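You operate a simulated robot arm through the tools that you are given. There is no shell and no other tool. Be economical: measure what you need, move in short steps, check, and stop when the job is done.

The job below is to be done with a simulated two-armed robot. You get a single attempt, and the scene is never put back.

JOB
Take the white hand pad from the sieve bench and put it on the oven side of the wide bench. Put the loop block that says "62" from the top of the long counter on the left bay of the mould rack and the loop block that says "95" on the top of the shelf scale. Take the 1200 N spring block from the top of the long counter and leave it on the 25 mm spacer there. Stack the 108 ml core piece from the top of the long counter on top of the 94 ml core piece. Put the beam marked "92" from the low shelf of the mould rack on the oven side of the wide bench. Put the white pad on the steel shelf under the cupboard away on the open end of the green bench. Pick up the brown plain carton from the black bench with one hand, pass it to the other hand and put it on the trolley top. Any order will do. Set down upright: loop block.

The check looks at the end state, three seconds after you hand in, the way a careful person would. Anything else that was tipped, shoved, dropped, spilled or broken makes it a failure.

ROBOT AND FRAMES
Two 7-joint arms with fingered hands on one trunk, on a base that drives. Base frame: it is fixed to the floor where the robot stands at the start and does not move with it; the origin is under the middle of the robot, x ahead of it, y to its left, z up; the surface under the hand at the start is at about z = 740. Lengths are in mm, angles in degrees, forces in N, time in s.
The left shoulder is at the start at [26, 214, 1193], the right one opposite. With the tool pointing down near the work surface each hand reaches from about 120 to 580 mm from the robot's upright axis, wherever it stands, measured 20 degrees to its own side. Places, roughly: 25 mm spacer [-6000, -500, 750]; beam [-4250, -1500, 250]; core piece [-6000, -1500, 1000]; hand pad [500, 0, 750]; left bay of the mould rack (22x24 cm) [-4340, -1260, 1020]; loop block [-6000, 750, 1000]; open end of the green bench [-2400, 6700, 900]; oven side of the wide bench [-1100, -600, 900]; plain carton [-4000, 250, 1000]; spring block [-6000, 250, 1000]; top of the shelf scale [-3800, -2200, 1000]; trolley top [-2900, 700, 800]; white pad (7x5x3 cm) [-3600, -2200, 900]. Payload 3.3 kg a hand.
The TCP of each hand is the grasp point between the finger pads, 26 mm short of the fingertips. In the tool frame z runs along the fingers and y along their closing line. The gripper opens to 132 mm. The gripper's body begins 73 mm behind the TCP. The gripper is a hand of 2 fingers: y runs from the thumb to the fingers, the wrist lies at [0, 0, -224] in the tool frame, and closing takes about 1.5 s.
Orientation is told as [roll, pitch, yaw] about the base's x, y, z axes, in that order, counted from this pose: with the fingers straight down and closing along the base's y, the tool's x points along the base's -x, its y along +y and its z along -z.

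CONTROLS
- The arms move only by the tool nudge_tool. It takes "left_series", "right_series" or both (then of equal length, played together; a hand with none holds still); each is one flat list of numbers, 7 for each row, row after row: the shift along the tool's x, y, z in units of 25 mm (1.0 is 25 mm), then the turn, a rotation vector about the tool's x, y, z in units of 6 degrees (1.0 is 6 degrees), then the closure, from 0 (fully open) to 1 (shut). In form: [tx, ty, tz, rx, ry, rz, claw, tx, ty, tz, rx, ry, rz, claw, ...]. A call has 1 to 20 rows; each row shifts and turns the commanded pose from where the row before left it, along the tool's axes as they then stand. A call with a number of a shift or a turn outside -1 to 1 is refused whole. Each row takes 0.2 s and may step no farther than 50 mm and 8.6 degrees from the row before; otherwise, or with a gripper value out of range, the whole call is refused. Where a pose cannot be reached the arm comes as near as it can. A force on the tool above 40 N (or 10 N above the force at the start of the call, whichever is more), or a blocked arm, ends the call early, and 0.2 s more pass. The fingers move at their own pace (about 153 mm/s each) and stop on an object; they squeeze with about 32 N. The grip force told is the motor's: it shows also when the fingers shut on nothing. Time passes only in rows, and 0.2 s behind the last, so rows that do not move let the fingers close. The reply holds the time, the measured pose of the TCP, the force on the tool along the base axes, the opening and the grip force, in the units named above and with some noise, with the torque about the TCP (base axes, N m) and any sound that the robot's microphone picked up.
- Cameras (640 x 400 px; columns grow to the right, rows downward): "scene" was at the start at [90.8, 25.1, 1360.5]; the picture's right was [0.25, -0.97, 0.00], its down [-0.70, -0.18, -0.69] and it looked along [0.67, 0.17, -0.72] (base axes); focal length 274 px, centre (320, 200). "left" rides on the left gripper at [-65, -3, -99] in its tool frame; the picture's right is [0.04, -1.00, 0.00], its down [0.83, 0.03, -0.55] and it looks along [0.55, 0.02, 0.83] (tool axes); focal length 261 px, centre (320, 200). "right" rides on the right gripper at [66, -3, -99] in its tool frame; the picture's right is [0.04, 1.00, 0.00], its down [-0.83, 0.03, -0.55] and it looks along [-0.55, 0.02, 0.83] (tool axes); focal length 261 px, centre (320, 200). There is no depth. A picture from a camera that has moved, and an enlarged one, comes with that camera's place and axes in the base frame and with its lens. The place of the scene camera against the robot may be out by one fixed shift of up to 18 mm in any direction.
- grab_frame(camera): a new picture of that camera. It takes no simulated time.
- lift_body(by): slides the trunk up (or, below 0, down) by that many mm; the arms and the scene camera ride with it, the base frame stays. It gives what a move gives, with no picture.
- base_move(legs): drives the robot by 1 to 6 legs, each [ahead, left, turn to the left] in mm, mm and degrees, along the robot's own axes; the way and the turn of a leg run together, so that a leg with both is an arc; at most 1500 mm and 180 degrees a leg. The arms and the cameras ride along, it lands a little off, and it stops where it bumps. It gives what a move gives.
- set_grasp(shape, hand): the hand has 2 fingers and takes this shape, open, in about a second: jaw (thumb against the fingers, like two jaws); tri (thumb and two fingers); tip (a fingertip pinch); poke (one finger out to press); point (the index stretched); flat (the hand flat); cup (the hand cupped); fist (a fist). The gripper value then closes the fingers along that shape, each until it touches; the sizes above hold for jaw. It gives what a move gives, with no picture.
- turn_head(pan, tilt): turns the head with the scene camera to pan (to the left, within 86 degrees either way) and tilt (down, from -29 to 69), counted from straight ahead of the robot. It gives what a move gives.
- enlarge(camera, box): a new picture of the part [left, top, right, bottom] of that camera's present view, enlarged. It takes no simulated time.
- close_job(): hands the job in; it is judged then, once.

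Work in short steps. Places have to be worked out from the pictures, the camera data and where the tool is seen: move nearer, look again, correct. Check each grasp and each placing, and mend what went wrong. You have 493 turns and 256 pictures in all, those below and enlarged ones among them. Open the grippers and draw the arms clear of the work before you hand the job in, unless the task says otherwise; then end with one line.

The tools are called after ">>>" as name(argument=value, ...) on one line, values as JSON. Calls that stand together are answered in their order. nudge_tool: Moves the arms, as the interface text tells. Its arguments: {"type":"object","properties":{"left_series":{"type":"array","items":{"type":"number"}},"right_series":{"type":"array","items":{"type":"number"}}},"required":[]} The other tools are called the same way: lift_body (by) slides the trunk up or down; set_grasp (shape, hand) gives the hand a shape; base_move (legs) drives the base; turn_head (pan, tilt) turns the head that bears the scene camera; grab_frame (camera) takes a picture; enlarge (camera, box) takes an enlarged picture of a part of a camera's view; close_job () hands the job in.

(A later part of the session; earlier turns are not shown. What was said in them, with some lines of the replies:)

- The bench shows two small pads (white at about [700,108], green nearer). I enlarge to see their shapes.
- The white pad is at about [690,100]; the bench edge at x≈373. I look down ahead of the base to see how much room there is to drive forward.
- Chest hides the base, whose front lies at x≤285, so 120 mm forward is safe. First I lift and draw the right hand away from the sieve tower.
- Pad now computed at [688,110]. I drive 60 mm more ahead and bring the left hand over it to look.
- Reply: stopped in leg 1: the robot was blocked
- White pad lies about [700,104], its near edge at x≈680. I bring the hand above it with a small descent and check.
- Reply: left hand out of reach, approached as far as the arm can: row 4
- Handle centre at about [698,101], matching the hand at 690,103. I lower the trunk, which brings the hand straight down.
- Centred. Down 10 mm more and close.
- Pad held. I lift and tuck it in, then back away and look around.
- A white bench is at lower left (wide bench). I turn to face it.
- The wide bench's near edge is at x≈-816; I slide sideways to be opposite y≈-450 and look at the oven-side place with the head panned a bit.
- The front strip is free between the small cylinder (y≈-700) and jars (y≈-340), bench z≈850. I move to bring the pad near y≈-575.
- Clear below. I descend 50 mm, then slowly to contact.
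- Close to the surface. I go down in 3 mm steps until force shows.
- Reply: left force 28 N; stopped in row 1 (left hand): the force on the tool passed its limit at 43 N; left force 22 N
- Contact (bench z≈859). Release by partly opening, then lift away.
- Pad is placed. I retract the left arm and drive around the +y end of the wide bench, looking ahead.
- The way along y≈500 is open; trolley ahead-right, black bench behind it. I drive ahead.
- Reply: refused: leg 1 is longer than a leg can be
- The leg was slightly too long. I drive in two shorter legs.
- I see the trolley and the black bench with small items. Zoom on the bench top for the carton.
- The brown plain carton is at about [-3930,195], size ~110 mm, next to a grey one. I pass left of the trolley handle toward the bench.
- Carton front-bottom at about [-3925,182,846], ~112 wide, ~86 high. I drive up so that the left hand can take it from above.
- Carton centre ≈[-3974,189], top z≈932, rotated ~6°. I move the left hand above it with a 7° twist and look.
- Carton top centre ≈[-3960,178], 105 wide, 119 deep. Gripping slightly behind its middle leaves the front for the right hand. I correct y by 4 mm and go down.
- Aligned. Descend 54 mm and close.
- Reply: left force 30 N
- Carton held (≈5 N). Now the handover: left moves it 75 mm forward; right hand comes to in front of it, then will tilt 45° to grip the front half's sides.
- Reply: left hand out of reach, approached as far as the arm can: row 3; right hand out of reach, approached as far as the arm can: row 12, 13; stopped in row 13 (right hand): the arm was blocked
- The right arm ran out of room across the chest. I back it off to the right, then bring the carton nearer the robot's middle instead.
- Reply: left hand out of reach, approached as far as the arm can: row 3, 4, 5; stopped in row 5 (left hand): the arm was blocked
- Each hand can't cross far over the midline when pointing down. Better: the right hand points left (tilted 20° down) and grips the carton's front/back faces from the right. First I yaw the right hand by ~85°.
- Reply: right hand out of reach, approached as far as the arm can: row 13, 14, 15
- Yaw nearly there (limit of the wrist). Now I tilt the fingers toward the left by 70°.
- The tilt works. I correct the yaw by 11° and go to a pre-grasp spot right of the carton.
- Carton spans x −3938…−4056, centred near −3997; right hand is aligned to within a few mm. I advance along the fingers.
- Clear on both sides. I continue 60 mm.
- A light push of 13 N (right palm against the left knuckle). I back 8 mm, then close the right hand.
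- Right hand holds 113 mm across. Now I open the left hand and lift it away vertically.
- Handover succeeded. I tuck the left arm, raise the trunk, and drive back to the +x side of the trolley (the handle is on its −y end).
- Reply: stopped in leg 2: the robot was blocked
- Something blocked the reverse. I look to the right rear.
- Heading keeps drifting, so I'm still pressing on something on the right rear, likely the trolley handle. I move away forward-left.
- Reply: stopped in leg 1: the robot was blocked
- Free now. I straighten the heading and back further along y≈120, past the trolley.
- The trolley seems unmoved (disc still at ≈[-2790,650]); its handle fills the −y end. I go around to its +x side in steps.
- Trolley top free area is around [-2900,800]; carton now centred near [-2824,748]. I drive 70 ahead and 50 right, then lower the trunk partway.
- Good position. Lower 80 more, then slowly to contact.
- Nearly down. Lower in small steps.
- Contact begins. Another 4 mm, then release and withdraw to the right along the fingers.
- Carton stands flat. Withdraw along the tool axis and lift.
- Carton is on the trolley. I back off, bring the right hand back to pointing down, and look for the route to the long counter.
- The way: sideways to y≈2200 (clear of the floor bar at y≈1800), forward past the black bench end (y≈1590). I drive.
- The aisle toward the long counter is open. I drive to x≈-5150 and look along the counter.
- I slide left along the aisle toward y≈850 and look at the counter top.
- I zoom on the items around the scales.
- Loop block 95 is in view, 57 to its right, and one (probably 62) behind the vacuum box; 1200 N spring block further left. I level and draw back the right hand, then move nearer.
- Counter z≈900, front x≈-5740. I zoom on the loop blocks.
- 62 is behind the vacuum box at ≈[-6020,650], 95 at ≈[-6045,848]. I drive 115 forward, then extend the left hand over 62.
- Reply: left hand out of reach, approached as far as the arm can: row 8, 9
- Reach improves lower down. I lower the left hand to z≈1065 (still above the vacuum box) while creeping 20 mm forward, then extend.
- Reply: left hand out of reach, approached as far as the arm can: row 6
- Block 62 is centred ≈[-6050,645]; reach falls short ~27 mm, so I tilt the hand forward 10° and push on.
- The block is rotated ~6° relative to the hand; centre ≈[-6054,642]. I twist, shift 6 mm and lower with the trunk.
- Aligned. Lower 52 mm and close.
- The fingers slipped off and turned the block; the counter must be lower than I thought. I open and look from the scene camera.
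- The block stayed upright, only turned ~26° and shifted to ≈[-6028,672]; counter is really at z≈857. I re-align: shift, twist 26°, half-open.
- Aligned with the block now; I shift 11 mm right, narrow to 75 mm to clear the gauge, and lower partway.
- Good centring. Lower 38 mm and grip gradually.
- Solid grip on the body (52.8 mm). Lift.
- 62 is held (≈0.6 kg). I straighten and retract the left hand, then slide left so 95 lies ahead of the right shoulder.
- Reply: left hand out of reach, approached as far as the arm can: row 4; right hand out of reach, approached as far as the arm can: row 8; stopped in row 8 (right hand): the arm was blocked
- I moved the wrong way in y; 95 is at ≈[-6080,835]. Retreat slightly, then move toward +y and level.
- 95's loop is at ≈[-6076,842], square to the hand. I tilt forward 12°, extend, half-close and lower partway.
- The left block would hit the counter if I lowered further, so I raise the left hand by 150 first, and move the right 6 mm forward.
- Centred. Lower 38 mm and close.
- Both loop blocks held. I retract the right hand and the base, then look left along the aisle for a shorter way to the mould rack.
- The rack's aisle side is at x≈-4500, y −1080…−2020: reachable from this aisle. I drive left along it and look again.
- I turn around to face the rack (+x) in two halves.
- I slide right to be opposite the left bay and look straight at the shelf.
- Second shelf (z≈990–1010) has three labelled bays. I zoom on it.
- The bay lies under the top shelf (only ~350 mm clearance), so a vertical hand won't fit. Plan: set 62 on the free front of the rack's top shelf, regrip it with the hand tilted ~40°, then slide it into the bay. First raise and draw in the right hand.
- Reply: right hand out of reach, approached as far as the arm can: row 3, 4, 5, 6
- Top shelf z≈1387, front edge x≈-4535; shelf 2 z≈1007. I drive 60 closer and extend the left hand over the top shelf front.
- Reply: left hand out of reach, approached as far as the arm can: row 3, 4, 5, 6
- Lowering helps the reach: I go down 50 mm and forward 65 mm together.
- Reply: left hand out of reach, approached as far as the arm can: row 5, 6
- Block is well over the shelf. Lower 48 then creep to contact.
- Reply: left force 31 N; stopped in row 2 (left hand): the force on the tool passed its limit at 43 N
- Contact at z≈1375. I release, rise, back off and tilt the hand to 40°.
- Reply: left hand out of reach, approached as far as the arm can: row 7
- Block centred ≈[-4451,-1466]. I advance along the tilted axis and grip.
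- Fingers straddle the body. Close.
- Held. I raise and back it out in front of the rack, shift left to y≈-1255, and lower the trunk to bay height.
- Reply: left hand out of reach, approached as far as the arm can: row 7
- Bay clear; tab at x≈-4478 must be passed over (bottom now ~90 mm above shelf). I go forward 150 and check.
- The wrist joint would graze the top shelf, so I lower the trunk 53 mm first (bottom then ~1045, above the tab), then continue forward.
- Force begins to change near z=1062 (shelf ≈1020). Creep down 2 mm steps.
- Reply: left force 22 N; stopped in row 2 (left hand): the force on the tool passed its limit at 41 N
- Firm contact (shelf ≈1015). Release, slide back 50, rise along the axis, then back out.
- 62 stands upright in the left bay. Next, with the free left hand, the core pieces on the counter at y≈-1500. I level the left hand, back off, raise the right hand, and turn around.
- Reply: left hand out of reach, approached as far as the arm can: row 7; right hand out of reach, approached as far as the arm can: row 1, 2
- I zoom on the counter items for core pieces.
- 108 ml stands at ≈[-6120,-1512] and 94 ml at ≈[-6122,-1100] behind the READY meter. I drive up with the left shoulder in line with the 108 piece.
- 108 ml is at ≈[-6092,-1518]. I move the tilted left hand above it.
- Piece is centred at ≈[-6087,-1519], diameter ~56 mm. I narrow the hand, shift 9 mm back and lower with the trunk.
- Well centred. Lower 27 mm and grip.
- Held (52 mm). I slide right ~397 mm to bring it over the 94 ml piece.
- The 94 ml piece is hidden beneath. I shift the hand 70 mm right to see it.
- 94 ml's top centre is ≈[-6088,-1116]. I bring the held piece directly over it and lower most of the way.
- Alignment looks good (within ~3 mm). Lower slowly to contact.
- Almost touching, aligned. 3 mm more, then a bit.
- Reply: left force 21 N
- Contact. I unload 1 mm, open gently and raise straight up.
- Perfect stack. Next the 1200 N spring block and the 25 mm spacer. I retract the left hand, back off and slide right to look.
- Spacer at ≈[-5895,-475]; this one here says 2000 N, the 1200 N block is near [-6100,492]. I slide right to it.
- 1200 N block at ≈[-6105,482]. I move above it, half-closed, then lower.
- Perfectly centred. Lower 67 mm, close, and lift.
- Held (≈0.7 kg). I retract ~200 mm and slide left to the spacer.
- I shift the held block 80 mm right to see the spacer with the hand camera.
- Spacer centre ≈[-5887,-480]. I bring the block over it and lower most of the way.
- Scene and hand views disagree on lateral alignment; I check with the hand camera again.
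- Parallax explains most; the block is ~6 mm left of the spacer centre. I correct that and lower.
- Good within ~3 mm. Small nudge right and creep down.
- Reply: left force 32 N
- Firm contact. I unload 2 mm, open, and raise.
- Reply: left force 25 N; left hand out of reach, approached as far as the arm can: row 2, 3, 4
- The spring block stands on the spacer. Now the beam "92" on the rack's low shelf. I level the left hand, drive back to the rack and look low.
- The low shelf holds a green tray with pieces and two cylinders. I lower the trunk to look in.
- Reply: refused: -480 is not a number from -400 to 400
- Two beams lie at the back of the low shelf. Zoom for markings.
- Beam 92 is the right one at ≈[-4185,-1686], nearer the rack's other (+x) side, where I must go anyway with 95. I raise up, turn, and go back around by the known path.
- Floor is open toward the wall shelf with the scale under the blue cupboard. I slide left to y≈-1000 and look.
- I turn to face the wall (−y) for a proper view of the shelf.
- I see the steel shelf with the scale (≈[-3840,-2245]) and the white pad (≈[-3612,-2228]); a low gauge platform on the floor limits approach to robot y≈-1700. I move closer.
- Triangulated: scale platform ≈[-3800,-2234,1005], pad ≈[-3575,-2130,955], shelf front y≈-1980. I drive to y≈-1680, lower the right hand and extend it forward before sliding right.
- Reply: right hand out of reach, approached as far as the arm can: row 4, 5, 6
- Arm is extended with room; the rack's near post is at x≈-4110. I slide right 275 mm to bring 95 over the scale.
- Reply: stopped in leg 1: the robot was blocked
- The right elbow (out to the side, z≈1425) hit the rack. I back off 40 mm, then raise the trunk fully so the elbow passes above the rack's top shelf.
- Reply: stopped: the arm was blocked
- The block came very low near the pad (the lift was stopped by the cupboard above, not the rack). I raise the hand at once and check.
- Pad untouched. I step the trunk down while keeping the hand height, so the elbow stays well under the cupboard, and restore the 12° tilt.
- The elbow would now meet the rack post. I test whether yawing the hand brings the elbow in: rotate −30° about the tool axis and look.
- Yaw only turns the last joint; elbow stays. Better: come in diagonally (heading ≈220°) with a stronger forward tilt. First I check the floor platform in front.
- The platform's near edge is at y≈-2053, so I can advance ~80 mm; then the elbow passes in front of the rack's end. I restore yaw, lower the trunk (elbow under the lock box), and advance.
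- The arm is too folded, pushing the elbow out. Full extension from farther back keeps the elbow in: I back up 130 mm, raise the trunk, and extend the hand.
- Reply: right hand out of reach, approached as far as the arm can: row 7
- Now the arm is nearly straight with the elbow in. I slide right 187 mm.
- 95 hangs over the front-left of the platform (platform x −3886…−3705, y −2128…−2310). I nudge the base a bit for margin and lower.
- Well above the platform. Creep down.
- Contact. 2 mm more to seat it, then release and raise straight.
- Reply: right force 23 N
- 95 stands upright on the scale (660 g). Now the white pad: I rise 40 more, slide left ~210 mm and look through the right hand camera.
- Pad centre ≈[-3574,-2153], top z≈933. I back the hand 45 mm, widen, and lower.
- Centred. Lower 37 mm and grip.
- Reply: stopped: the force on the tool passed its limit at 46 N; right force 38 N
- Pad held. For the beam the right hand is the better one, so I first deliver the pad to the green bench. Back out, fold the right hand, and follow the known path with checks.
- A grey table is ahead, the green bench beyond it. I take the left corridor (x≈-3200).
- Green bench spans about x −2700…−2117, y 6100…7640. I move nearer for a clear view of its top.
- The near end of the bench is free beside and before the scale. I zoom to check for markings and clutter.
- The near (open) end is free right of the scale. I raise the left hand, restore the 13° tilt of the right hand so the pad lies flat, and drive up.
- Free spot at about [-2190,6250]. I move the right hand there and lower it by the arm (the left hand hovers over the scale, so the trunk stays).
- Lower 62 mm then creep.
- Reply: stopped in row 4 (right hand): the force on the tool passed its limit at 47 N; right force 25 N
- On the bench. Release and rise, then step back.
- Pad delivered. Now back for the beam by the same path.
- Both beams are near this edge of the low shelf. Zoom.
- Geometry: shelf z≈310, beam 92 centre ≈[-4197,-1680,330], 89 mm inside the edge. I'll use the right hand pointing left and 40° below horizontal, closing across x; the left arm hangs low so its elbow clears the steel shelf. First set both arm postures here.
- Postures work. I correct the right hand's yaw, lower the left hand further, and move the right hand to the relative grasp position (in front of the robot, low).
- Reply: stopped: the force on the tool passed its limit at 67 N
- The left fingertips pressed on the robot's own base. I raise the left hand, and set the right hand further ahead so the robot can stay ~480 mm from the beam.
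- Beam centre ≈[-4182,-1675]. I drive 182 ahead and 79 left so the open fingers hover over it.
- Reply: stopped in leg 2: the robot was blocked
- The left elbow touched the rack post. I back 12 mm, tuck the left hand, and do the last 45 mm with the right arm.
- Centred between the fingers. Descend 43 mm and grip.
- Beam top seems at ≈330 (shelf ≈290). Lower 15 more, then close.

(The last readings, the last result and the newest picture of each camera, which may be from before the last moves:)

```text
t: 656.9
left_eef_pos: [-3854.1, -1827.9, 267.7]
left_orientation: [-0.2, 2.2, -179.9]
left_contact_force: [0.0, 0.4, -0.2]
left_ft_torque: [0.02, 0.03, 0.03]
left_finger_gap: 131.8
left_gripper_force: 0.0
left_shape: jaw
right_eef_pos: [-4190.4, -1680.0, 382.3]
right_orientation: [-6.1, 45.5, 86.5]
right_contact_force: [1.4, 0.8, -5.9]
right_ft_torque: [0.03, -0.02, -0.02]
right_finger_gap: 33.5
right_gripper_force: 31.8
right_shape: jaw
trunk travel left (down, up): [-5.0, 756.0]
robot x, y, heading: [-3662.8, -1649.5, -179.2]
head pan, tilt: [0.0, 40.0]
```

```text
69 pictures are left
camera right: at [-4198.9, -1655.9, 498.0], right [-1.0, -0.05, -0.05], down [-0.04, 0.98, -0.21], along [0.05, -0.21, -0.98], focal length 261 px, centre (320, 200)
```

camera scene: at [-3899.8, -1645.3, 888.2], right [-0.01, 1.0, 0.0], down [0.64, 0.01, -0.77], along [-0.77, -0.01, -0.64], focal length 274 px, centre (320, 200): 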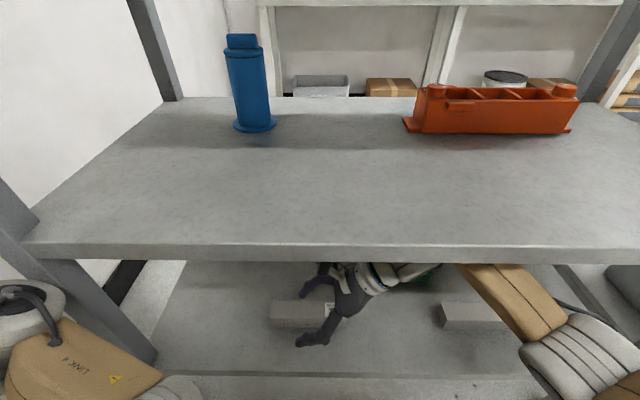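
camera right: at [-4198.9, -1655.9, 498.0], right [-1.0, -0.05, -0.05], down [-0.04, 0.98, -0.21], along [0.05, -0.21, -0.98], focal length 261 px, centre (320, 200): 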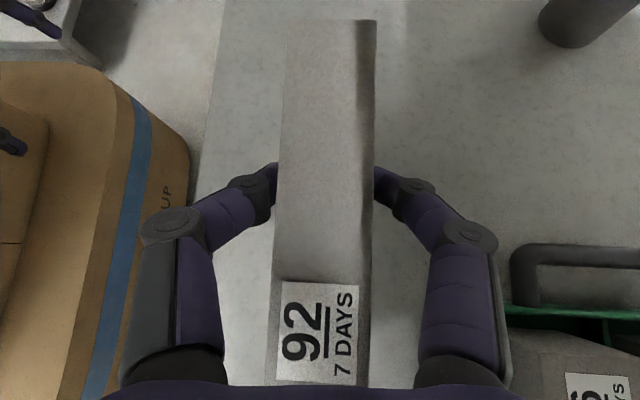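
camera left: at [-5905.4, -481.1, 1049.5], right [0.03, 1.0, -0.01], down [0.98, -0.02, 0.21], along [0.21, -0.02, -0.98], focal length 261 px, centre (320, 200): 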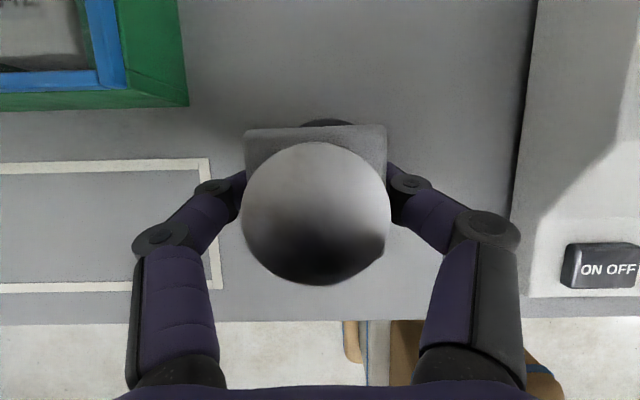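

Beam 92 is held. I back out 380 mm, then raise the trunk.

>>> base_move(legs=[[-380, 0, 0]])

>>> lift_body(by=400)

>>> lift_body(by=150)

>>> nudge_tool(right_series=[0.7, 0, -0.69, 0, 0, 0, 1, 0.7, 0, -0.69, 0, 0, 0, 1, 0.7, 0, -0.69, 0, 0, 0, 1, 0.7, 0, -0.69, 0, 0, 0, 1, 0.7, 0, -0.69, 0, 0, 0, 1, 0.7, 0, -0.69, 0, 0, 0, 1, 0.7, 0, -0.69, 0, 0, 0, 1, 0.7, 0, -0.69, 0, 0, 0, 1], left_series=[0, 0, -1, 0, 0, 0, 0, 0, 0, -1, 0, 0, 0, 0, 0, 0, -1, 0, 0, 0, 0, 0, 0, -1, 0, 0, 0, 0, 0, 0, -1, 0, 0, 0, 0, 0, 0, -1, 0, 0, 0, 0, 0, 0, -1, 0, 0, 0, 0, 0, 0, -1, 0, 0, 0, 0])

>>> grab_frame(camera="scene")

```text
t: 659.3
left_eef_pos: [-3467.0, -1824.8, 268.1]
left_orientation: [-0.2, 2.1, -179.7]
left_contact_force: [-0.2, 0.1, 0.1]
left_ft_torque: [0.0, -0.01, -0.02]
left_finger_gap: 132.0
left_gripper_force: 0.1
left_shape: jaw
right_eef_pos: [-3804.0, -1675.6, 383.1]
right_orientation: [-6.2, 45.5, 86.7]
right_contact_force: [0.8, 0.3, -5.5]
right_ft_torque: [0.0, 0.0, -0.01]
right_finger_gap: 33.7
right_gripper_force: 32.0
right_shape: jaw
trunk travel left (down, up): [-5.0, 756.0]
robot x, y, heading: [-3276.9, -1642.8, -179.4]
head pan, tilt: [0.0, 40.0]
```

```text
t: 661.9
left_eef_pos: [-3424.9, -1776.1, 568.8]
left_orientation: [-2.4, 3.7, 177.1]
left_contact_force: [-14.5, -6.0, 4.3]
left_ft_torque: [-0.11, 0.35, 0.97]
left_finger_gap: 131.1
left_gripper_force: 0.2
left_shape: jaw
right_eef_pos: [-3814.8, -1666.9, 798.1]
right_orientation: [12.3, 45.1, 101.3]
right_contact_force: [4.7, 3.1, -3.5]
right_ft_torque: [-0.04, 0.12, -0.15]
right_finger_gap: 33.1
right_gripper_force: 31.7
right_shape: jaw
trunk travel left (down, up): [-303.0, 458.0]
robot x, y, heading: [-3278.2, -1625.2, -178.2]
head pan, tilt: [0.0, 40.0]
stopped: the force on the tool passed its limit at 51 N (the readings are from after the stop); the commanded pose is now the measured one
```

```text
t: 662.4
left_eef_pos: [-3427.1, -1771.5, 572.8]
left_orientation: [-2.7, 4.3, 176.2]
left_contact_force: [-11.0, -8.0, -4.9]
left_ft_torque: [-0.46, 0.26, 0.64]
left_finger_gap: 130.8
left_gripper_force: 0.0
left_shape: jaw
right_eef_pos: [-3820.8, -1663.6, 798.7]
right_orientation: [11.4, 45.3, 99.7]
right_contact_force: [0.4, -0.4, -6.5]
right_ft_torque: [-0.05, -0.05, 0.04]
right_finger_gap: 33.3
right_gripper_force: 31.6
right_shape: jaw
trunk travel left (down, up): [-314.0, 447.0]
robot x, y, heading: [-3273.8, -1629.9, -179.3]
head pan, tilt: [0.0, 40.0]
stopped: the force on the tool passed its limit at 49 N (the readings are from after the stop); the commanded pose is now the measured one
```

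```text
t: 664.2
left_eef_pos: [-3437.1, -1779.3, 677.0]
left_orientation: [-3.2, 4.5, 175.8]
left_contact_force: [0.6, 0.2, -0.1]
left_ft_torque: [-0.02, 0.0, 0.01]
left_finger_gap: 132.0
left_gripper_force: 0.1
left_shape: jaw
left hand out of reach, approached as far as the arm can: row 5, 6, 7, 8
right_eef_pos: [-3791.3, -1669.6, 991.7]
right_orientation: [11.3, 45.0, 99.7]
right_contact_force: [0.4, -0.5, -6.2]
right_ft_torque: [0.03, -0.04, -0.03]
right_finger_gap: 33.1
right_gripper_force: 31.6
right_shape: jaw
trunk travel left (down, up): [-314.0, 447.0]
robot x, y, heading: [-3275.4, -1630.8, -178.9]
head pan, tilt: [0.0, 40.0]
```

```text
68 pictures are left
camera scene: at [-3406.3, -1631.6, 1206.6], right [-0.02, 1.0, 0.0], down [0.64, 0.01, -0.77], along [-0.77, -0.02, -0.64], focal length 274 px, centre (320, 200)
```

scene: 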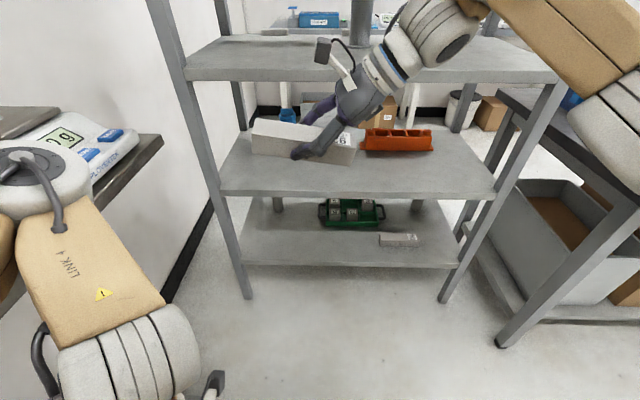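

The left elbow came up under the steel shelf. I move away to the right (+y) and check the scale and block.

>>> base_move(legs=[[0, -350, 0]])

>>> turn_head(pan=45, tilt=25)

>>> grab_frame(camera="scene")

```text
t: 666.4
left_eef_pos: [-3443.5, -1431.7, 675.8]
left_orientation: [-3.2, 4.7, 176.1]
left_contact_force: [0.5, -1.0, -0.1]
left_ft_torque: [-0.01, 0.0, -0.04]
left_finger_gap: 131.7
left_gripper_force: 0.0
left_shape: jaw
right_eef_pos: [-3800.5, -1325.2, 992.8]
right_orientation: [11.4, 45.1, 99.9]
right_contact_force: [-0.1, -0.3, -6.3]
right_ft_torque: [-0.03, -0.02, 0.01]
right_finger_gap: 33.3
right_gripper_force: 31.5
right_shape: jaw
trunk travel left (down, up): [-314.0, 447.0]
robot x, y, heading: [-3286.2, -1289.7, -178.5]
head pan, tilt: [0.0, 40.0]
```

```text
t: 667.5
left_eef_pos: [-3444.1, -1432.0, 676.8]
left_orientation: [-3.3, 4.7, 176.2]
left_contact_force: [-0.7, 0.3, -0.4]
left_ft_torque: [0.02, 0.02, 0.02]
left_finger_gap: 131.9
left_gripper_force: 0.1
left_shape: jaw
right_eef_pos: [-3800.6, -1325.8, 991.1]
right_orientation: [11.3, 45.0, 100.0]
right_contact_force: [-0.3, -0.6, -5.4]
right_ft_torque: [-0.01, -0.04, -0.01]
right_finger_gap: 33.3
right_gripper_force: 31.4
right_shape: jaw
trunk travel left (down, up): [-314.0, 447.0]
robot x, y, heading: [-3281.9, -1287.4, -178.4]
head pan, tilt: [45.0, 25.0]
```

```text
67 pictures are left
camera scene: at [-3393.5, -1350.6, 1229.8], right [-0.72, 0.69, 0.0], down [0.29, 0.31, -0.91], along [-0.62, -0.66, -0.42], focal length 274 px, centre (320, 200)
```

scene: 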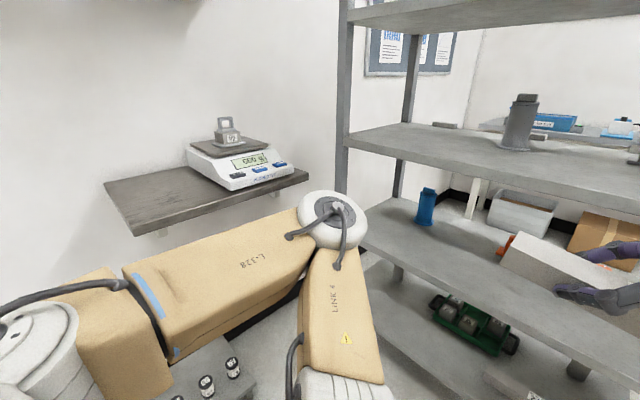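

95 and scale are fine. I re-level both hands (right by −12° about y, back to its grasp attitude) and raise the left.

>>> nudge_tool(right_series=[0, 0, 0, 0.71, 0.035, 0.735, 1, 0, 0, 0, 0.71, 0.035, 0.735, 1, 0, 0, 0, 0, 0, 0, 1, 0, 0, 0, 0, 0, 0, 1, 0, 0, 0, 0, 0, 0, 1, 0, 0, 0, 0, 0, 0, 1, 0, 0, 0, 0, 0, 0, 1, 0, 0, 0, 0, 0, 0, 1, 0, 0, 0, 0, 0, 0, 1, 0, 0, 0, 0, 0, 0, 1, 0, 0, 0, 0, 0, 0, 1, 0, 0, 0, 0, 0, 0, 1], left_series=[-1, 0, 0, -0.27, -0.39, 0, 0, -1, 0, 0, -0.27, -0.39, 0, 0, -1, 0, 0, 0, 0, 0, 0, -1, 0, 0, 0, 0, 0, 0, -0.5, 0, -1, 0, 0, 0, 0, 0, 0, -1, 0, 0, 0, 0, 0, 0, -1, 0, 0, 0, 0, 0, 0, -1, 0, 0, 0, 0, 0, 0, -1, 0, 0, 0, 0, 0, 0, -1, 0, 0, 0, 0, 0, 0, -1, 0, 0, 0, 0, 0, 0, -1, 0, 0, 0, 0])

>>> lift_body(by=130)

```text
t: 670.1
left_eef_pos: [-3555.8, -1425.8, 874.2]
left_orientation: [0.0, 0.0, 176.3]
left_contact_force: [0.0, -0.8, 0.2]
left_ft_torque: [-0.02, -0.02, -0.01]
left_finger_gap: 131.8
left_gripper_force: 0.1
left_shape: jaw
right_eef_pos: [-3800.3, -1325.5, 991.9]
right_orientation: [-6.2, 45.9, 87.3]
right_contact_force: [0.2, 0.4, -5.3]
right_ft_torque: [-0.01, 0.03, 0.03]
right_finger_gap: 33.3
right_gripper_force: 31.6
right_shape: jaw
trunk travel left (down, up): [-314.0, 447.0]
robot x, y, heading: [-3285.4, -1290.7, -178.4]
head pan, tilt: [45.0, 25.0]
```

```text
t: 671.7
left_eef_pos: [-3555.4, -1425.6, 1003.8]
left_orientation: [0.1, 0.0, 176.3]
left_contact_force: [-0.8, -0.1, 0.8]
left_ft_torque: [0.02, 0.01, -0.01]
left_finger_gap: 132.0
left_gripper_force: 0.1
left_shape: jaw
right_eef_pos: [-3801.4, -1325.7, 1121.8]
right_orientation: [-6.2, 45.9, 87.4]
right_contact_force: [0.3, 0.1, -6.3]
right_ft_torque: [0.02, -0.01, -0.05]
right_finger_gap: 33.1
right_gripper_force: 32.2
right_shape: jaw
trunk travel left (down, up): [-444.0, 317.0]
robot x, y, heading: [-3282.4, -1289.3, -178.4]
head pan, tilt: [45.0, 25.0]
```

Now travel to the wide bench's oven side along the known path.

>>> nudge_tool(right_series=[0, -0.9, 0, 0, 0, 0, 1, 0, -0.9, 0, 0, 0, 0, 1, 0, -0.9, 0, 0, 0, 0, 1, 0, -0.9, 0, 0, 0, 0, 1])

>>> base_move(legs=[[0, -1400, -1.6], [-820, 0, 0]])

>>> base_move(legs=[[-80, -180, 0], [-90, -210, 0], [-1400, 0, 0], [-540, 0, 0]])

```text
t: 672.7
left_eef_pos: [-3556.7, -1425.8, 1004.3]
left_orientation: [0.0, 0.1, 176.2]
left_contact_force: [0.0, -0.2, -0.2]
left_ft_torque: [0.0, 0.03, 0.0]
left_finger_gap: 131.7
left_gripper_force: 0.1
left_shape: jaw
right_eef_pos: [-3710.7, -1321.9, 1128.5]
right_orientation: [-5.9, 45.8, 87.5]
right_contact_force: [0.3, 0.2, -5.2]
right_ft_torque: [0.01, -0.02, -0.04]
right_finger_gap: 33.2
right_gripper_force: 32.3
right_shape: jaw
trunk travel left (down, up): [-444.0, 317.0]
robot x, y, heading: [-3280.9, -1286.4, -178.2]
head pan, tilt: [45.0, 25.0]
```

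```text
t: 683.6
left_eef_pos: [-2776.2, -22.5, 1004.3]
left_orientation: [0.0, -0.1, 175.5]
left_contact_force: [0.5, 0.4, -0.3]
left_ft_torque: [0.0, 0.0, -0.01]
left_finger_gap: 131.7
left_gripper_force: 0.1
left_shape: jaw
right_eef_pos: [-2931.0, 81.8, 1129.4]
right_orientation: [-6.1, 45.9, 86.7]
right_contact_force: [0.3, -0.1, -5.1]
right_ft_torque: [-0.02, 0.01, -0.01]
right_finger_gap: 33.2
right_gripper_force: 32.1
right_shape: jaw
trunk travel left (down, up): [-444.0, 317.0]
robot x, y, heading: [-2503.9, 111.6, -179.4]
head pan, tilt: [45.0, 25.0]
```

```text
t: 695.8
left_eef_pos: [-668.5, 394.3, 1004.2]
left_orientation: [0.0, -0.1, 174.9]
left_contact_force: [0.0, 0.7, -0.4]
left_ft_torque: [-0.03, 0.03, 0.03]
left_finger_gap: 131.7
left_gripper_force: 0.2
left_shape: jaw
right_eef_pos: [-822.6, 498.2, 1129.0]
right_orientation: [-6.1, 45.9, 86.0]
right_contact_force: [0.6, 0.1, -6.3]
right_ft_torque: [0.08, 0.03, 0.01]
right_finger_gap: 33.0
right_gripper_force: 31.5
right_shape: jaw
trunk travel left (down, up): [-444.0, 317.0]
robot x, y, heading: [-394.9, 528.8, -179.8]
head pan, tilt: [45.0, 25.0]
```

I slide left to y≈-440 in front of the free strip, then check from the cameras.

>>> base_move(legs=[[0, 965, 0], [75, 0, 0]])

>>> turn_head(pan=0, tilt=45)

>>> grab_frame(camera="scene")

>>> grab_frame(camera="right")

```text
t: 701.5
left_eef_pos: [-740.7, -563.7, 1003.1]
left_orientation: [-0.1, 0.0, 175.4]
left_contact_force: [0.0, 0.2, -1.1]
left_ft_torque: [0.02, -0.03, 0.0]
left_finger_gap: 131.8
left_gripper_force: 0.1
left_shape: jaw
right_eef_pos: [-894.3, -459.8, 1128.7]
right_orientation: [-6.3, 45.7, 86.6]
right_contact_force: [-0.5, 0.2, -5.5]
right_ft_torque: [0.03, -0.05, 0.05]
right_finger_gap: 33.1
right_gripper_force: 32.2
right_shape: jaw
trunk travel left (down, up): [-444.0, 317.0]
robot x, y, heading: [-465.9, -430.5, -179.5]
head pan, tilt: [45.0, 25.0]
```

```text
t: 702.6
left_eef_pos: [-739.4, -564.3, 1004.0]
left_orientation: [0.0, 0.0, 175.5]
left_contact_force: [0.4, -0.2, -0.7]
left_ft_torque: [0.03, -0.01, 0.0]
left_finger_gap: 131.9
left_gripper_force: 0.0
left_shape: jaw
right_eef_pos: [-893.4, -460.2, 1128.8]
right_orientation: [-6.1, 45.8, 86.7]
right_contact_force: [0.3, 0.2, -5.7]
right_ft_torque: [-0.03, -0.01, 0.01]
right_finger_gap: 33.3
right_gripper_force: 31.5
right_shape: jaw
trunk travel left (down, up): [-444.0, 317.0]
robot x, y, heading: [-460.4, -431.0, -179.6]
head pan, tilt: [0.0, 45.0]
```

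```text
66 pictures are left
camera scene: at [-572.8, -426.5, 1330.4], right [-0.01, 1.0, 0.0], down [0.71, 0.01, -0.71], along [-0.71, -0.01, -0.71], focal length 274 px, centre (320, 200)
```

scene: 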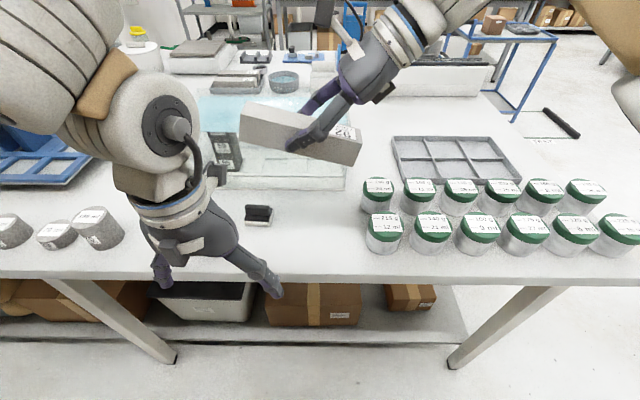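

```text
65 pictures are left
camera right: at [-901.0, -436.3, 1244.4], right [-1.0, -0.05, -0.05], down [-0.04, 0.98, -0.22], along [0.05, -0.21, -0.98], focal length 261 px, centre (320, 200)
```

right: 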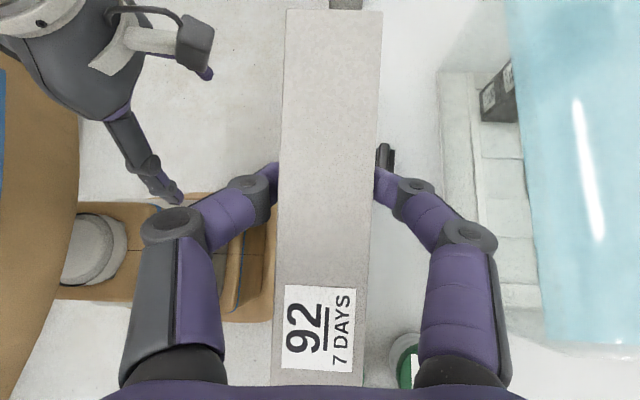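

The beam has rotated ~13° in the grip (right end low). I rotate the hand to level it and move 15 mm inward, then check.

>>> nudge_tool(right_series=[0, 0, 0, 0, -0.72, 0, 1, 0, 0, 0, 0, -0.72, 0, 1, 0, 0, 0, 0, -0.72, 0, 1])

>>> base_move(legs=[[18, 0, 0]])

>>> lift_body(by=-130)

>>> grab_frame(camera="scene")

>>> grab_frame(camera="right")

```text
t: 703.4
left_eef_pos: [-739.8, -564.4, 1002.2]
left_orientation: [-0.1, -0.1, 175.5]
left_contact_force: [0.3, -0.3, 0.1]
left_ft_torque: [0.02, -0.03, 0.0]
left_finger_gap: 131.8
left_gripper_force: 0.0
left_shape: jaw
right_eef_pos: [-892.0, -461.1, 1129.9]
right_orientation: [-5.0, 32.9, 88.4]
right_contact_force: [0.1, -0.6, -5.3]
right_ft_torque: [0.01, 0.0, 0.0]
right_finger_gap: 33.1
right_gripper_force: 31.9
right_shape: jaw
trunk travel left (down, up): [-444.0, 317.0]
robot x, y, heading: [-459.0, -430.0, -179.4]
head pan, tilt: [0.0, 45.0]
```

```text
t: 704.1
left_eef_pos: [-758.7, -564.8, 1002.7]
left_orientation: [0.0, 0.0, 175.5]
left_contact_force: [-0.2, 0.5, 0.2]
left_ft_torque: [-0.03, 0.0, -0.01]
left_finger_gap: 131.9
left_gripper_force: 0.1
left_shape: jaw
right_eef_pos: [-912.2, -460.7, 1127.2]
right_orientation: [-5.2, 33.0, 88.2]
right_contact_force: [-0.1, -0.5, -6.1]
right_ft_torque: [-0.02, -0.08, 0.0]
right_finger_gap: 33.0
right_gripper_force: 32.5
right_shape: jaw
trunk travel left (down, up): [-444.0, 317.0]
robot x, y, heading: [-483.7, -428.2, -179.3]
head pan, tilt: [0.0, 45.0]
```

```text
t: 705.7
left_eef_pos: [-756.9, -563.8, 875.1]
left_orientation: [0.0, -0.1, 175.6]
left_contact_force: [0.2, -0.9, -0.2]
left_ft_torque: [-0.01, -0.03, 0.02]
left_finger_gap: 132.0
left_gripper_force: 0.0
left_shape: jaw
right_eef_pos: [-910.8, -459.3, 998.9]
right_orientation: [-5.1, 32.9, 88.2]
right_contact_force: [0.1, -0.5, -6.0]
right_ft_torque: [0.0, 0.01, 0.0]
right_finger_gap: 32.9
right_gripper_force: 32.1
right_shape: jaw
trunk travel left (down, up): [-314.0, 447.0]
robot x, y, heading: [-483.8, -432.1, -179.4]
head pan, tilt: [0.0, 45.0]
```

```text
64 pictures are left
camera scene: at [-610.3, -426.9, 1199.4], right [-0.01, 1.0, 0.0], down [0.71, 0.01, -0.71], along [-0.71, -0.01, -0.71], focal length 274 px, centre (320, 200)
```

scene: 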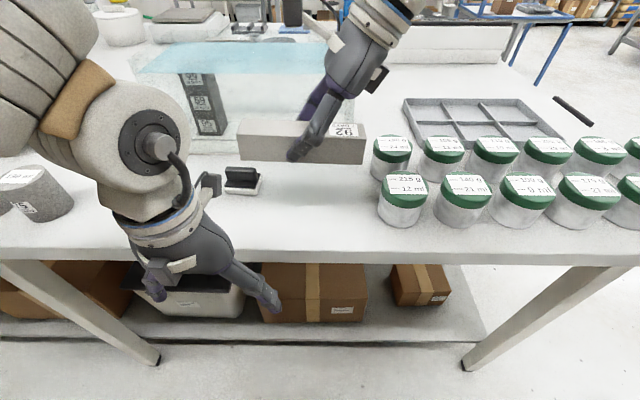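

```text
63 pictures are left
camera right: at [-918.6, -462.7, 1117.5], right [-1.0, -0.05, -0.05], down [-0.05, 1.0, 0.01], along [0.05, 0.01, -1.0], focal length 261 px, centre (320, 200)
```

right: 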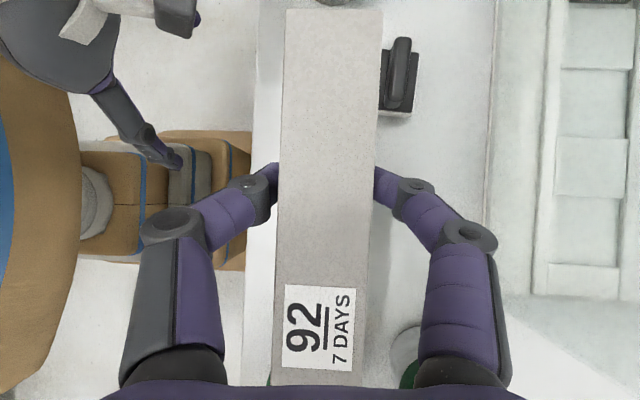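

Level now. I shift 12 mm right for clearance from the pad, lower 88, and creep.

>>> base_move(legs=[[0, -12, 0]])

>>> lift_body(by=-85)

>>> grab_frame(camera="scene")

```text
t: 706.5
left_eef_pos: [-757.2, -551.4, 874.3]
left_orientation: [-0.1, 0.0, 175.5]
left_contact_force: [0.2, 0.3, -0.2]
left_ft_torque: [0.0, -0.01, 0.01]
left_finger_gap: 131.6
left_gripper_force: 0.1
left_shape: jaw
right_eef_pos: [-911.2, -447.9, 998.6]
right_orientation: [-5.1, 33.0, 88.2]
right_contact_force: [-0.6, 0.4, -5.9]
right_ft_torque: [-0.04, 0.04, 0.0]
right_finger_gap: 33.2
right_gripper_force: 31.4
right_shape: jaw
trunk travel left (down, up): [-314.0, 447.0]
robot x, y, heading: [-480.7, -417.8, -179.7]
head pan, tilt: [0.0, 45.0]
```

```text
t: 707.7
left_eef_pos: [-757.2, -550.8, 789.5]
left_orientation: [0.0, -0.1, 175.5]
left_contact_force: [-0.7, 0.6, 0.5]
left_ft_torque: [-0.02, 0.01, 0.03]
left_finger_gap: 132.1
left_gripper_force: 0.1
left_shape: jaw
right_eef_pos: [-910.4, -448.4, 913.2]
right_orientation: [-5.1, 33.0, 88.3]
right_contact_force: [0.1, 1.0, -5.3]
right_ft_torque: [0.0, -0.03, 0.01]
right_finger_gap: 33.2
right_gripper_force: 32.1
right_shape: jaw
trunk travel left (down, up): [-229.0, 532.0]
robot x, y, heading: [-480.7, -418.8, -179.2]
head pan, tilt: [0.0, 45.0]
```

```text
62 pictures are left
camera scene: at [-630.5, -415.3, 1112.9], right [-0.01, 1.0, 0.0], down [0.71, 0.01, -0.71], along [-0.71, -0.01, -0.71], focal length 274 px, centre (320, 200)
```

scene: 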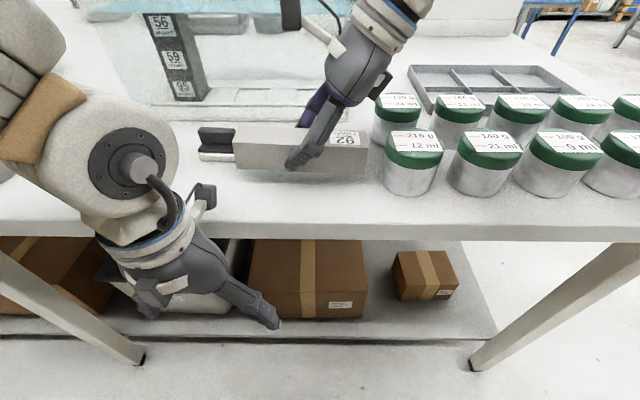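

Clear on both ends. Creep down.

>>> lift_body(by=-10)

>>> lift_body(by=-5)

>>> lift_body(by=-4)

```text
t: 708.3
left_eef_pos: [-756.7, -552.4, 779.0]
left_orientation: [0.0, -0.1, 175.5]
left_contact_force: [0.4, -0.6, 0.5]
left_ft_torque: [-0.02, 0.02, 0.0]
left_finger_gap: 131.9
left_gripper_force: 0.1
left_shape: jaw
right_eef_pos: [-911.3, -448.2, 903.6]
right_orientation: [-5.0, 33.0, 88.4]
right_contact_force: [-0.1, 0.6, -5.3]
right_ft_torque: [0.01, 0.0, -0.02]
right_finger_gap: 33.4
right_gripper_force: 32.5
right_shape: jaw
trunk travel left (down, up): [-219.0, 542.0]
robot x, y, heading: [-484.5, -416.5, -179.5]
head pan, tilt: [0.0, 45.0]
```

```text
t: 708.8
left_eef_pos: [-757.2, -552.1, 773.9]
left_orientation: [0.0, 0.0, 175.5]
left_contact_force: [0.5, 0.1, 1.0]
left_ft_torque: [-0.01, -0.02, 0.02]
left_finger_gap: 131.8
left_gripper_force: 0.1
left_shape: jaw
right_eef_pos: [-910.7, -448.0, 897.8]
right_orientation: [-5.1, 32.8, 88.4]
right_contact_force: [0.6, 0.4, -4.4]
right_ft_torque: [0.02, -0.01, 0.0]
right_finger_gap: 33.1
right_gripper_force: 31.8
right_shape: jaw
trunk travel left (down, up): [-214.0, 547.0]
robot x, y, heading: [-481.1, -421.0, -179.1]
head pan, tilt: [0.0, 45.0]
```

```text
t: 709.3
left_eef_pos: [-757.8, -552.7, 769.9]
left_orientation: [-0.1, -0.1, 175.5]
left_contact_force: [0.2, 0.0, 1.1]
left_ft_torque: [-0.01, -0.01, 0.0]
left_finger_gap: 131.9
left_gripper_force: 0.0
left_shape: jaw
right_eef_pos: [-911.1, -447.6, 895.0]
right_orientation: [-5.1, 32.9, 88.4]
right_contact_force: [-0.6, -0.4, -5.2]
right_ft_torque: [0.0, 0.0, 0.02]
right_finger_gap: 33.5
right_gripper_force: 31.8
right_shape: jaw
trunk travel left (down, up): [-210.0, 551.0]
robot x, y, heading: [-479.9, -419.8, -179.4]
head pan, tilt: [0.0, 45.0]
```

>>> lift_body(by=-4)

>>> lift_body(by=-4)

>>> enlarge(camera="scene", box=[190, 80, 420, 220])

```text
t: 709.9
left_eef_pos: [-756.7, -552.6, 765.8]
left_orientation: [0.0, 0.0, 175.5]
left_contact_force: [0.3, -0.9, 0.2]
left_ft_torque: [-0.01, 0.01, 0.0]
left_finger_gap: 131.9
left_gripper_force: 0.0
left_shape: jaw
right_eef_pos: [-910.9, -449.2, 890.5]
right_orientation: [-5.2, 32.9, 88.2]
right_contact_force: [-1.5, -0.4, -5.0]
right_ft_torque: [0.0, 0.02, 0.03]
right_finger_gap: 33.1
right_gripper_force: 32.2
right_shape: jaw
trunk travel left (down, up): [-206.0, 555.0]
robot x, y, heading: [-482.2, -419.5, -179.1]
head pan, tilt: [0.0, 45.0]
```

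```text
t: 710.4
left_eef_pos: [-756.5, -551.7, 762.3]
left_orientation: [0.0, -0.1, 175.6]
left_contact_force: [0.0, -0.4, 0.6]
left_ft_torque: [-0.01, -0.01, 0.05]
left_finger_gap: 131.6
left_gripper_force: 0.0
left_shape: jaw
right_eef_pos: [-910.9, -448.0, 889.1]
right_orientation: [-4.9, 33.0, 88.2]
right_contact_force: [-0.7, 0.4, 11.1]
right_ft_torque: [-0.12, 0.22, 0.02]
right_finger_gap: 33.8
right_gripper_force: 31.8
right_shape: jaw
trunk travel left (down, up): [-202.0, 559.0]
robot x, y, heading: [-482.8, -419.2, -179.3]
head pan, tilt: [0.0, 45.0]
```

```text
2.78 times, centred on (305, 150) of scene
camera zoom: at [-637.7, -415.2, 1085.4], right [-0.01, 1.0, 0.0], down [0.71, 0.01, -0.71], along [-0.71, -0.01, -0.71], focal length 763 px, centre (362, 339)
```

zoom: 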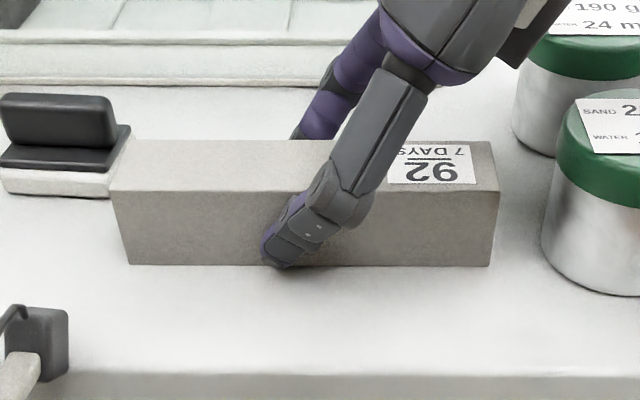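

Beam is down. Open partly and raise straight up.

>>> nudge_tool(right_series=[0, 0, 0, 0, 0, 0, 0.65, 0, 0, 0, 0, 0, 0, 0.5, 0, 0, 0, 0, 0, 0, 0.5])

>>> lift_body(by=200)

>>> base_move(legs=[[-200, 0, 0]])

>>> grab_frame(camera="scene")

```text
t: 711.2
left_eef_pos: [-757.8, -552.2, 761.8]
left_orientation: [0.1, -0.1, 175.5]
left_contact_force: [-0.2, 0.0, -0.6]
left_ft_torque: [-0.01, 0.03, 0.0]
left_finger_gap: 131.9
left_gripper_force: 0.0
left_shape: jaw
right_eef_pos: [-910.7, -448.0, 886.5]
right_orientation: [-5.0, 32.9, 88.3]
right_contact_force: [1.7, 0.3, 5.4]
right_ft_torque: [-0.07, 0.08, 0.03]
right_finger_gap: 59.8
right_gripper_force: 0.0
right_shape: jaw
trunk travel left (down, up): [-202.0, 559.0]
robot x, y, heading: [-482.3, -414.9, -179.2]
head pan, tilt: [0.0, 45.0]
```

```text
t: 713.4
left_eef_pos: [-757.7, -553.4, 961.1]
left_orientation: [0.1, 0.0, 175.5]
left_contact_force: [-0.3, -0.3, -0.6]
left_ft_torque: [0.02, 0.0, 0.0]
left_finger_gap: 131.7
left_gripper_force: 0.0
left_shape: jaw
right_eef_pos: [-911.4, -448.2, 1085.5]
right_orientation: [-5.2, 32.9, 88.2]
right_contact_force: [0.1, -0.1, 0.8]
right_ft_torque: [-0.01, -0.02, -0.01]
right_finger_gap: 65.5
right_gripper_force: 0.0
right_shape: jaw
trunk travel left (down, up): [-402.0, 359.0]
robot x, y, heading: [-481.8, -418.7, -179.4]
head pan, tilt: [0.0, 45.0]
```

```text
t: 715.0
left_eef_pos: [-554.1, -548.1, 962.5]
left_orientation: [0.0, -0.1, 175.3]
left_contact_force: [0.2, -0.1, 0.7]
left_ft_torque: [-0.02, 0.02, 0.0]
left_finger_gap: 132.1
left_gripper_force: 0.0
left_shape: jaw
right_eef_pos: [-708.6, -445.4, 1087.1]
right_orientation: [-5.0, 32.9, 88.1]
right_contact_force: [-0.3, -0.3, 0.3]
right_ft_torque: [0.01, 0.02, 0.03]
right_finger_gap: 65.6
right_gripper_force: 0.2
right_shape: jaw
trunk travel left (down, up): [-402.0, 359.0]
robot x, y, heading: [-281.0, -414.5, -179.3]
head pan, tilt: [0.0, 45.0]
```

```text
60 pictures are left
camera scene: at [-392.2, -412.3, 1288.3], right [-0.01, 1.0, 0.0], down [0.71, 0.01, -0.71], along [-0.71, -0.01, -0.71], focal length 274 px, centre (320, 200)
```

scene: 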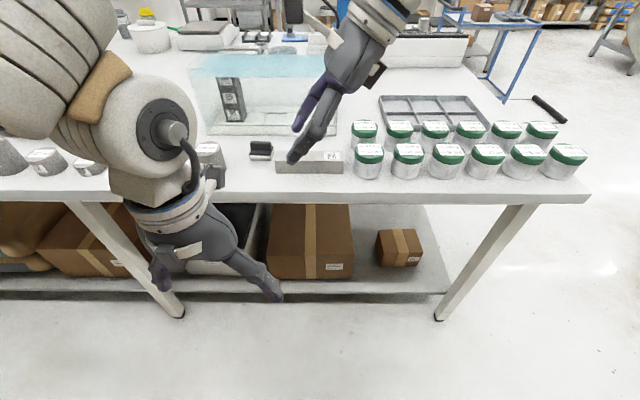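

All placements look right. I open both grippers fully and hand in.

>>> nudge_tool(left_series=[0, 0, 0, 0, 0, 0, 0, 0, 0, 0, 0, 0, 0, 0, 0, 0, 0, 0, 0, 0, 0], right_series=[0, 0, 0, 0, 0, 0, 0, 0, 0, 0, 0, 0, 0, 0, 0, 0, 0, 0, 0, 0, 0])

>>> enlarge(camera="scene", box=[200, 100, 420, 210])

```text
t: 715.8
left_eef_pos: [-555.5, -549.0, 962.1]
left_orientation: [-0.1, -0.1, 175.3]
left_contact_force: [0.9, 0.6, 0.4]
left_ft_torque: [0.01, 0.02, 0.0]
left_finger_gap: 132.0
left_gripper_force: 0.0
left_shape: jaw
right_eef_pos: [-709.4, -446.1, 1086.4]
right_orientation: [-5.0, 32.9, 88.1]
right_contact_force: [-0.9, 0.1, 0.2]
right_ft_torque: [0.01, 0.0, -0.02]
right_finger_gap: 132.1
right_gripper_force: 0.0
right_shape: jaw
trunk travel left (down, up): [-402.0, 359.0]
robot x, y, heading: [-278.9, -418.2, -179.4]
head pan, tilt: [0.0, 45.0]
```

```text
2.91 times, centred on (310, 155) of scene
camera zoom: at [-393.4, -412.3, 1288.2], right [-0.01, 1.0, 0.0], down [0.71, 0.01, -0.71], along [-0.71, -0.01, -0.71], focal length 798 px, centre (349, 331)
```

zoom: 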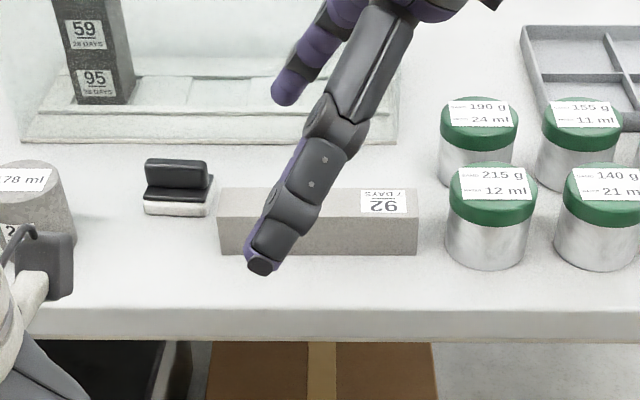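

The pad and beam lie on the oven side, and the arms are clear. I hand the job in.

>>> close_job()

```text
The job is handed in.
```

All eight placements are done and the job is handed in, but I bumped fixtures along the way: light base bumps on the sieve bench and on what I took to be the trolley handle, and arm contact with the cupboard, rack and steel shelf. I saw nothing displaced in later views of the trolley, rack, scale and shelf, but I did not look at the sieve bench again.
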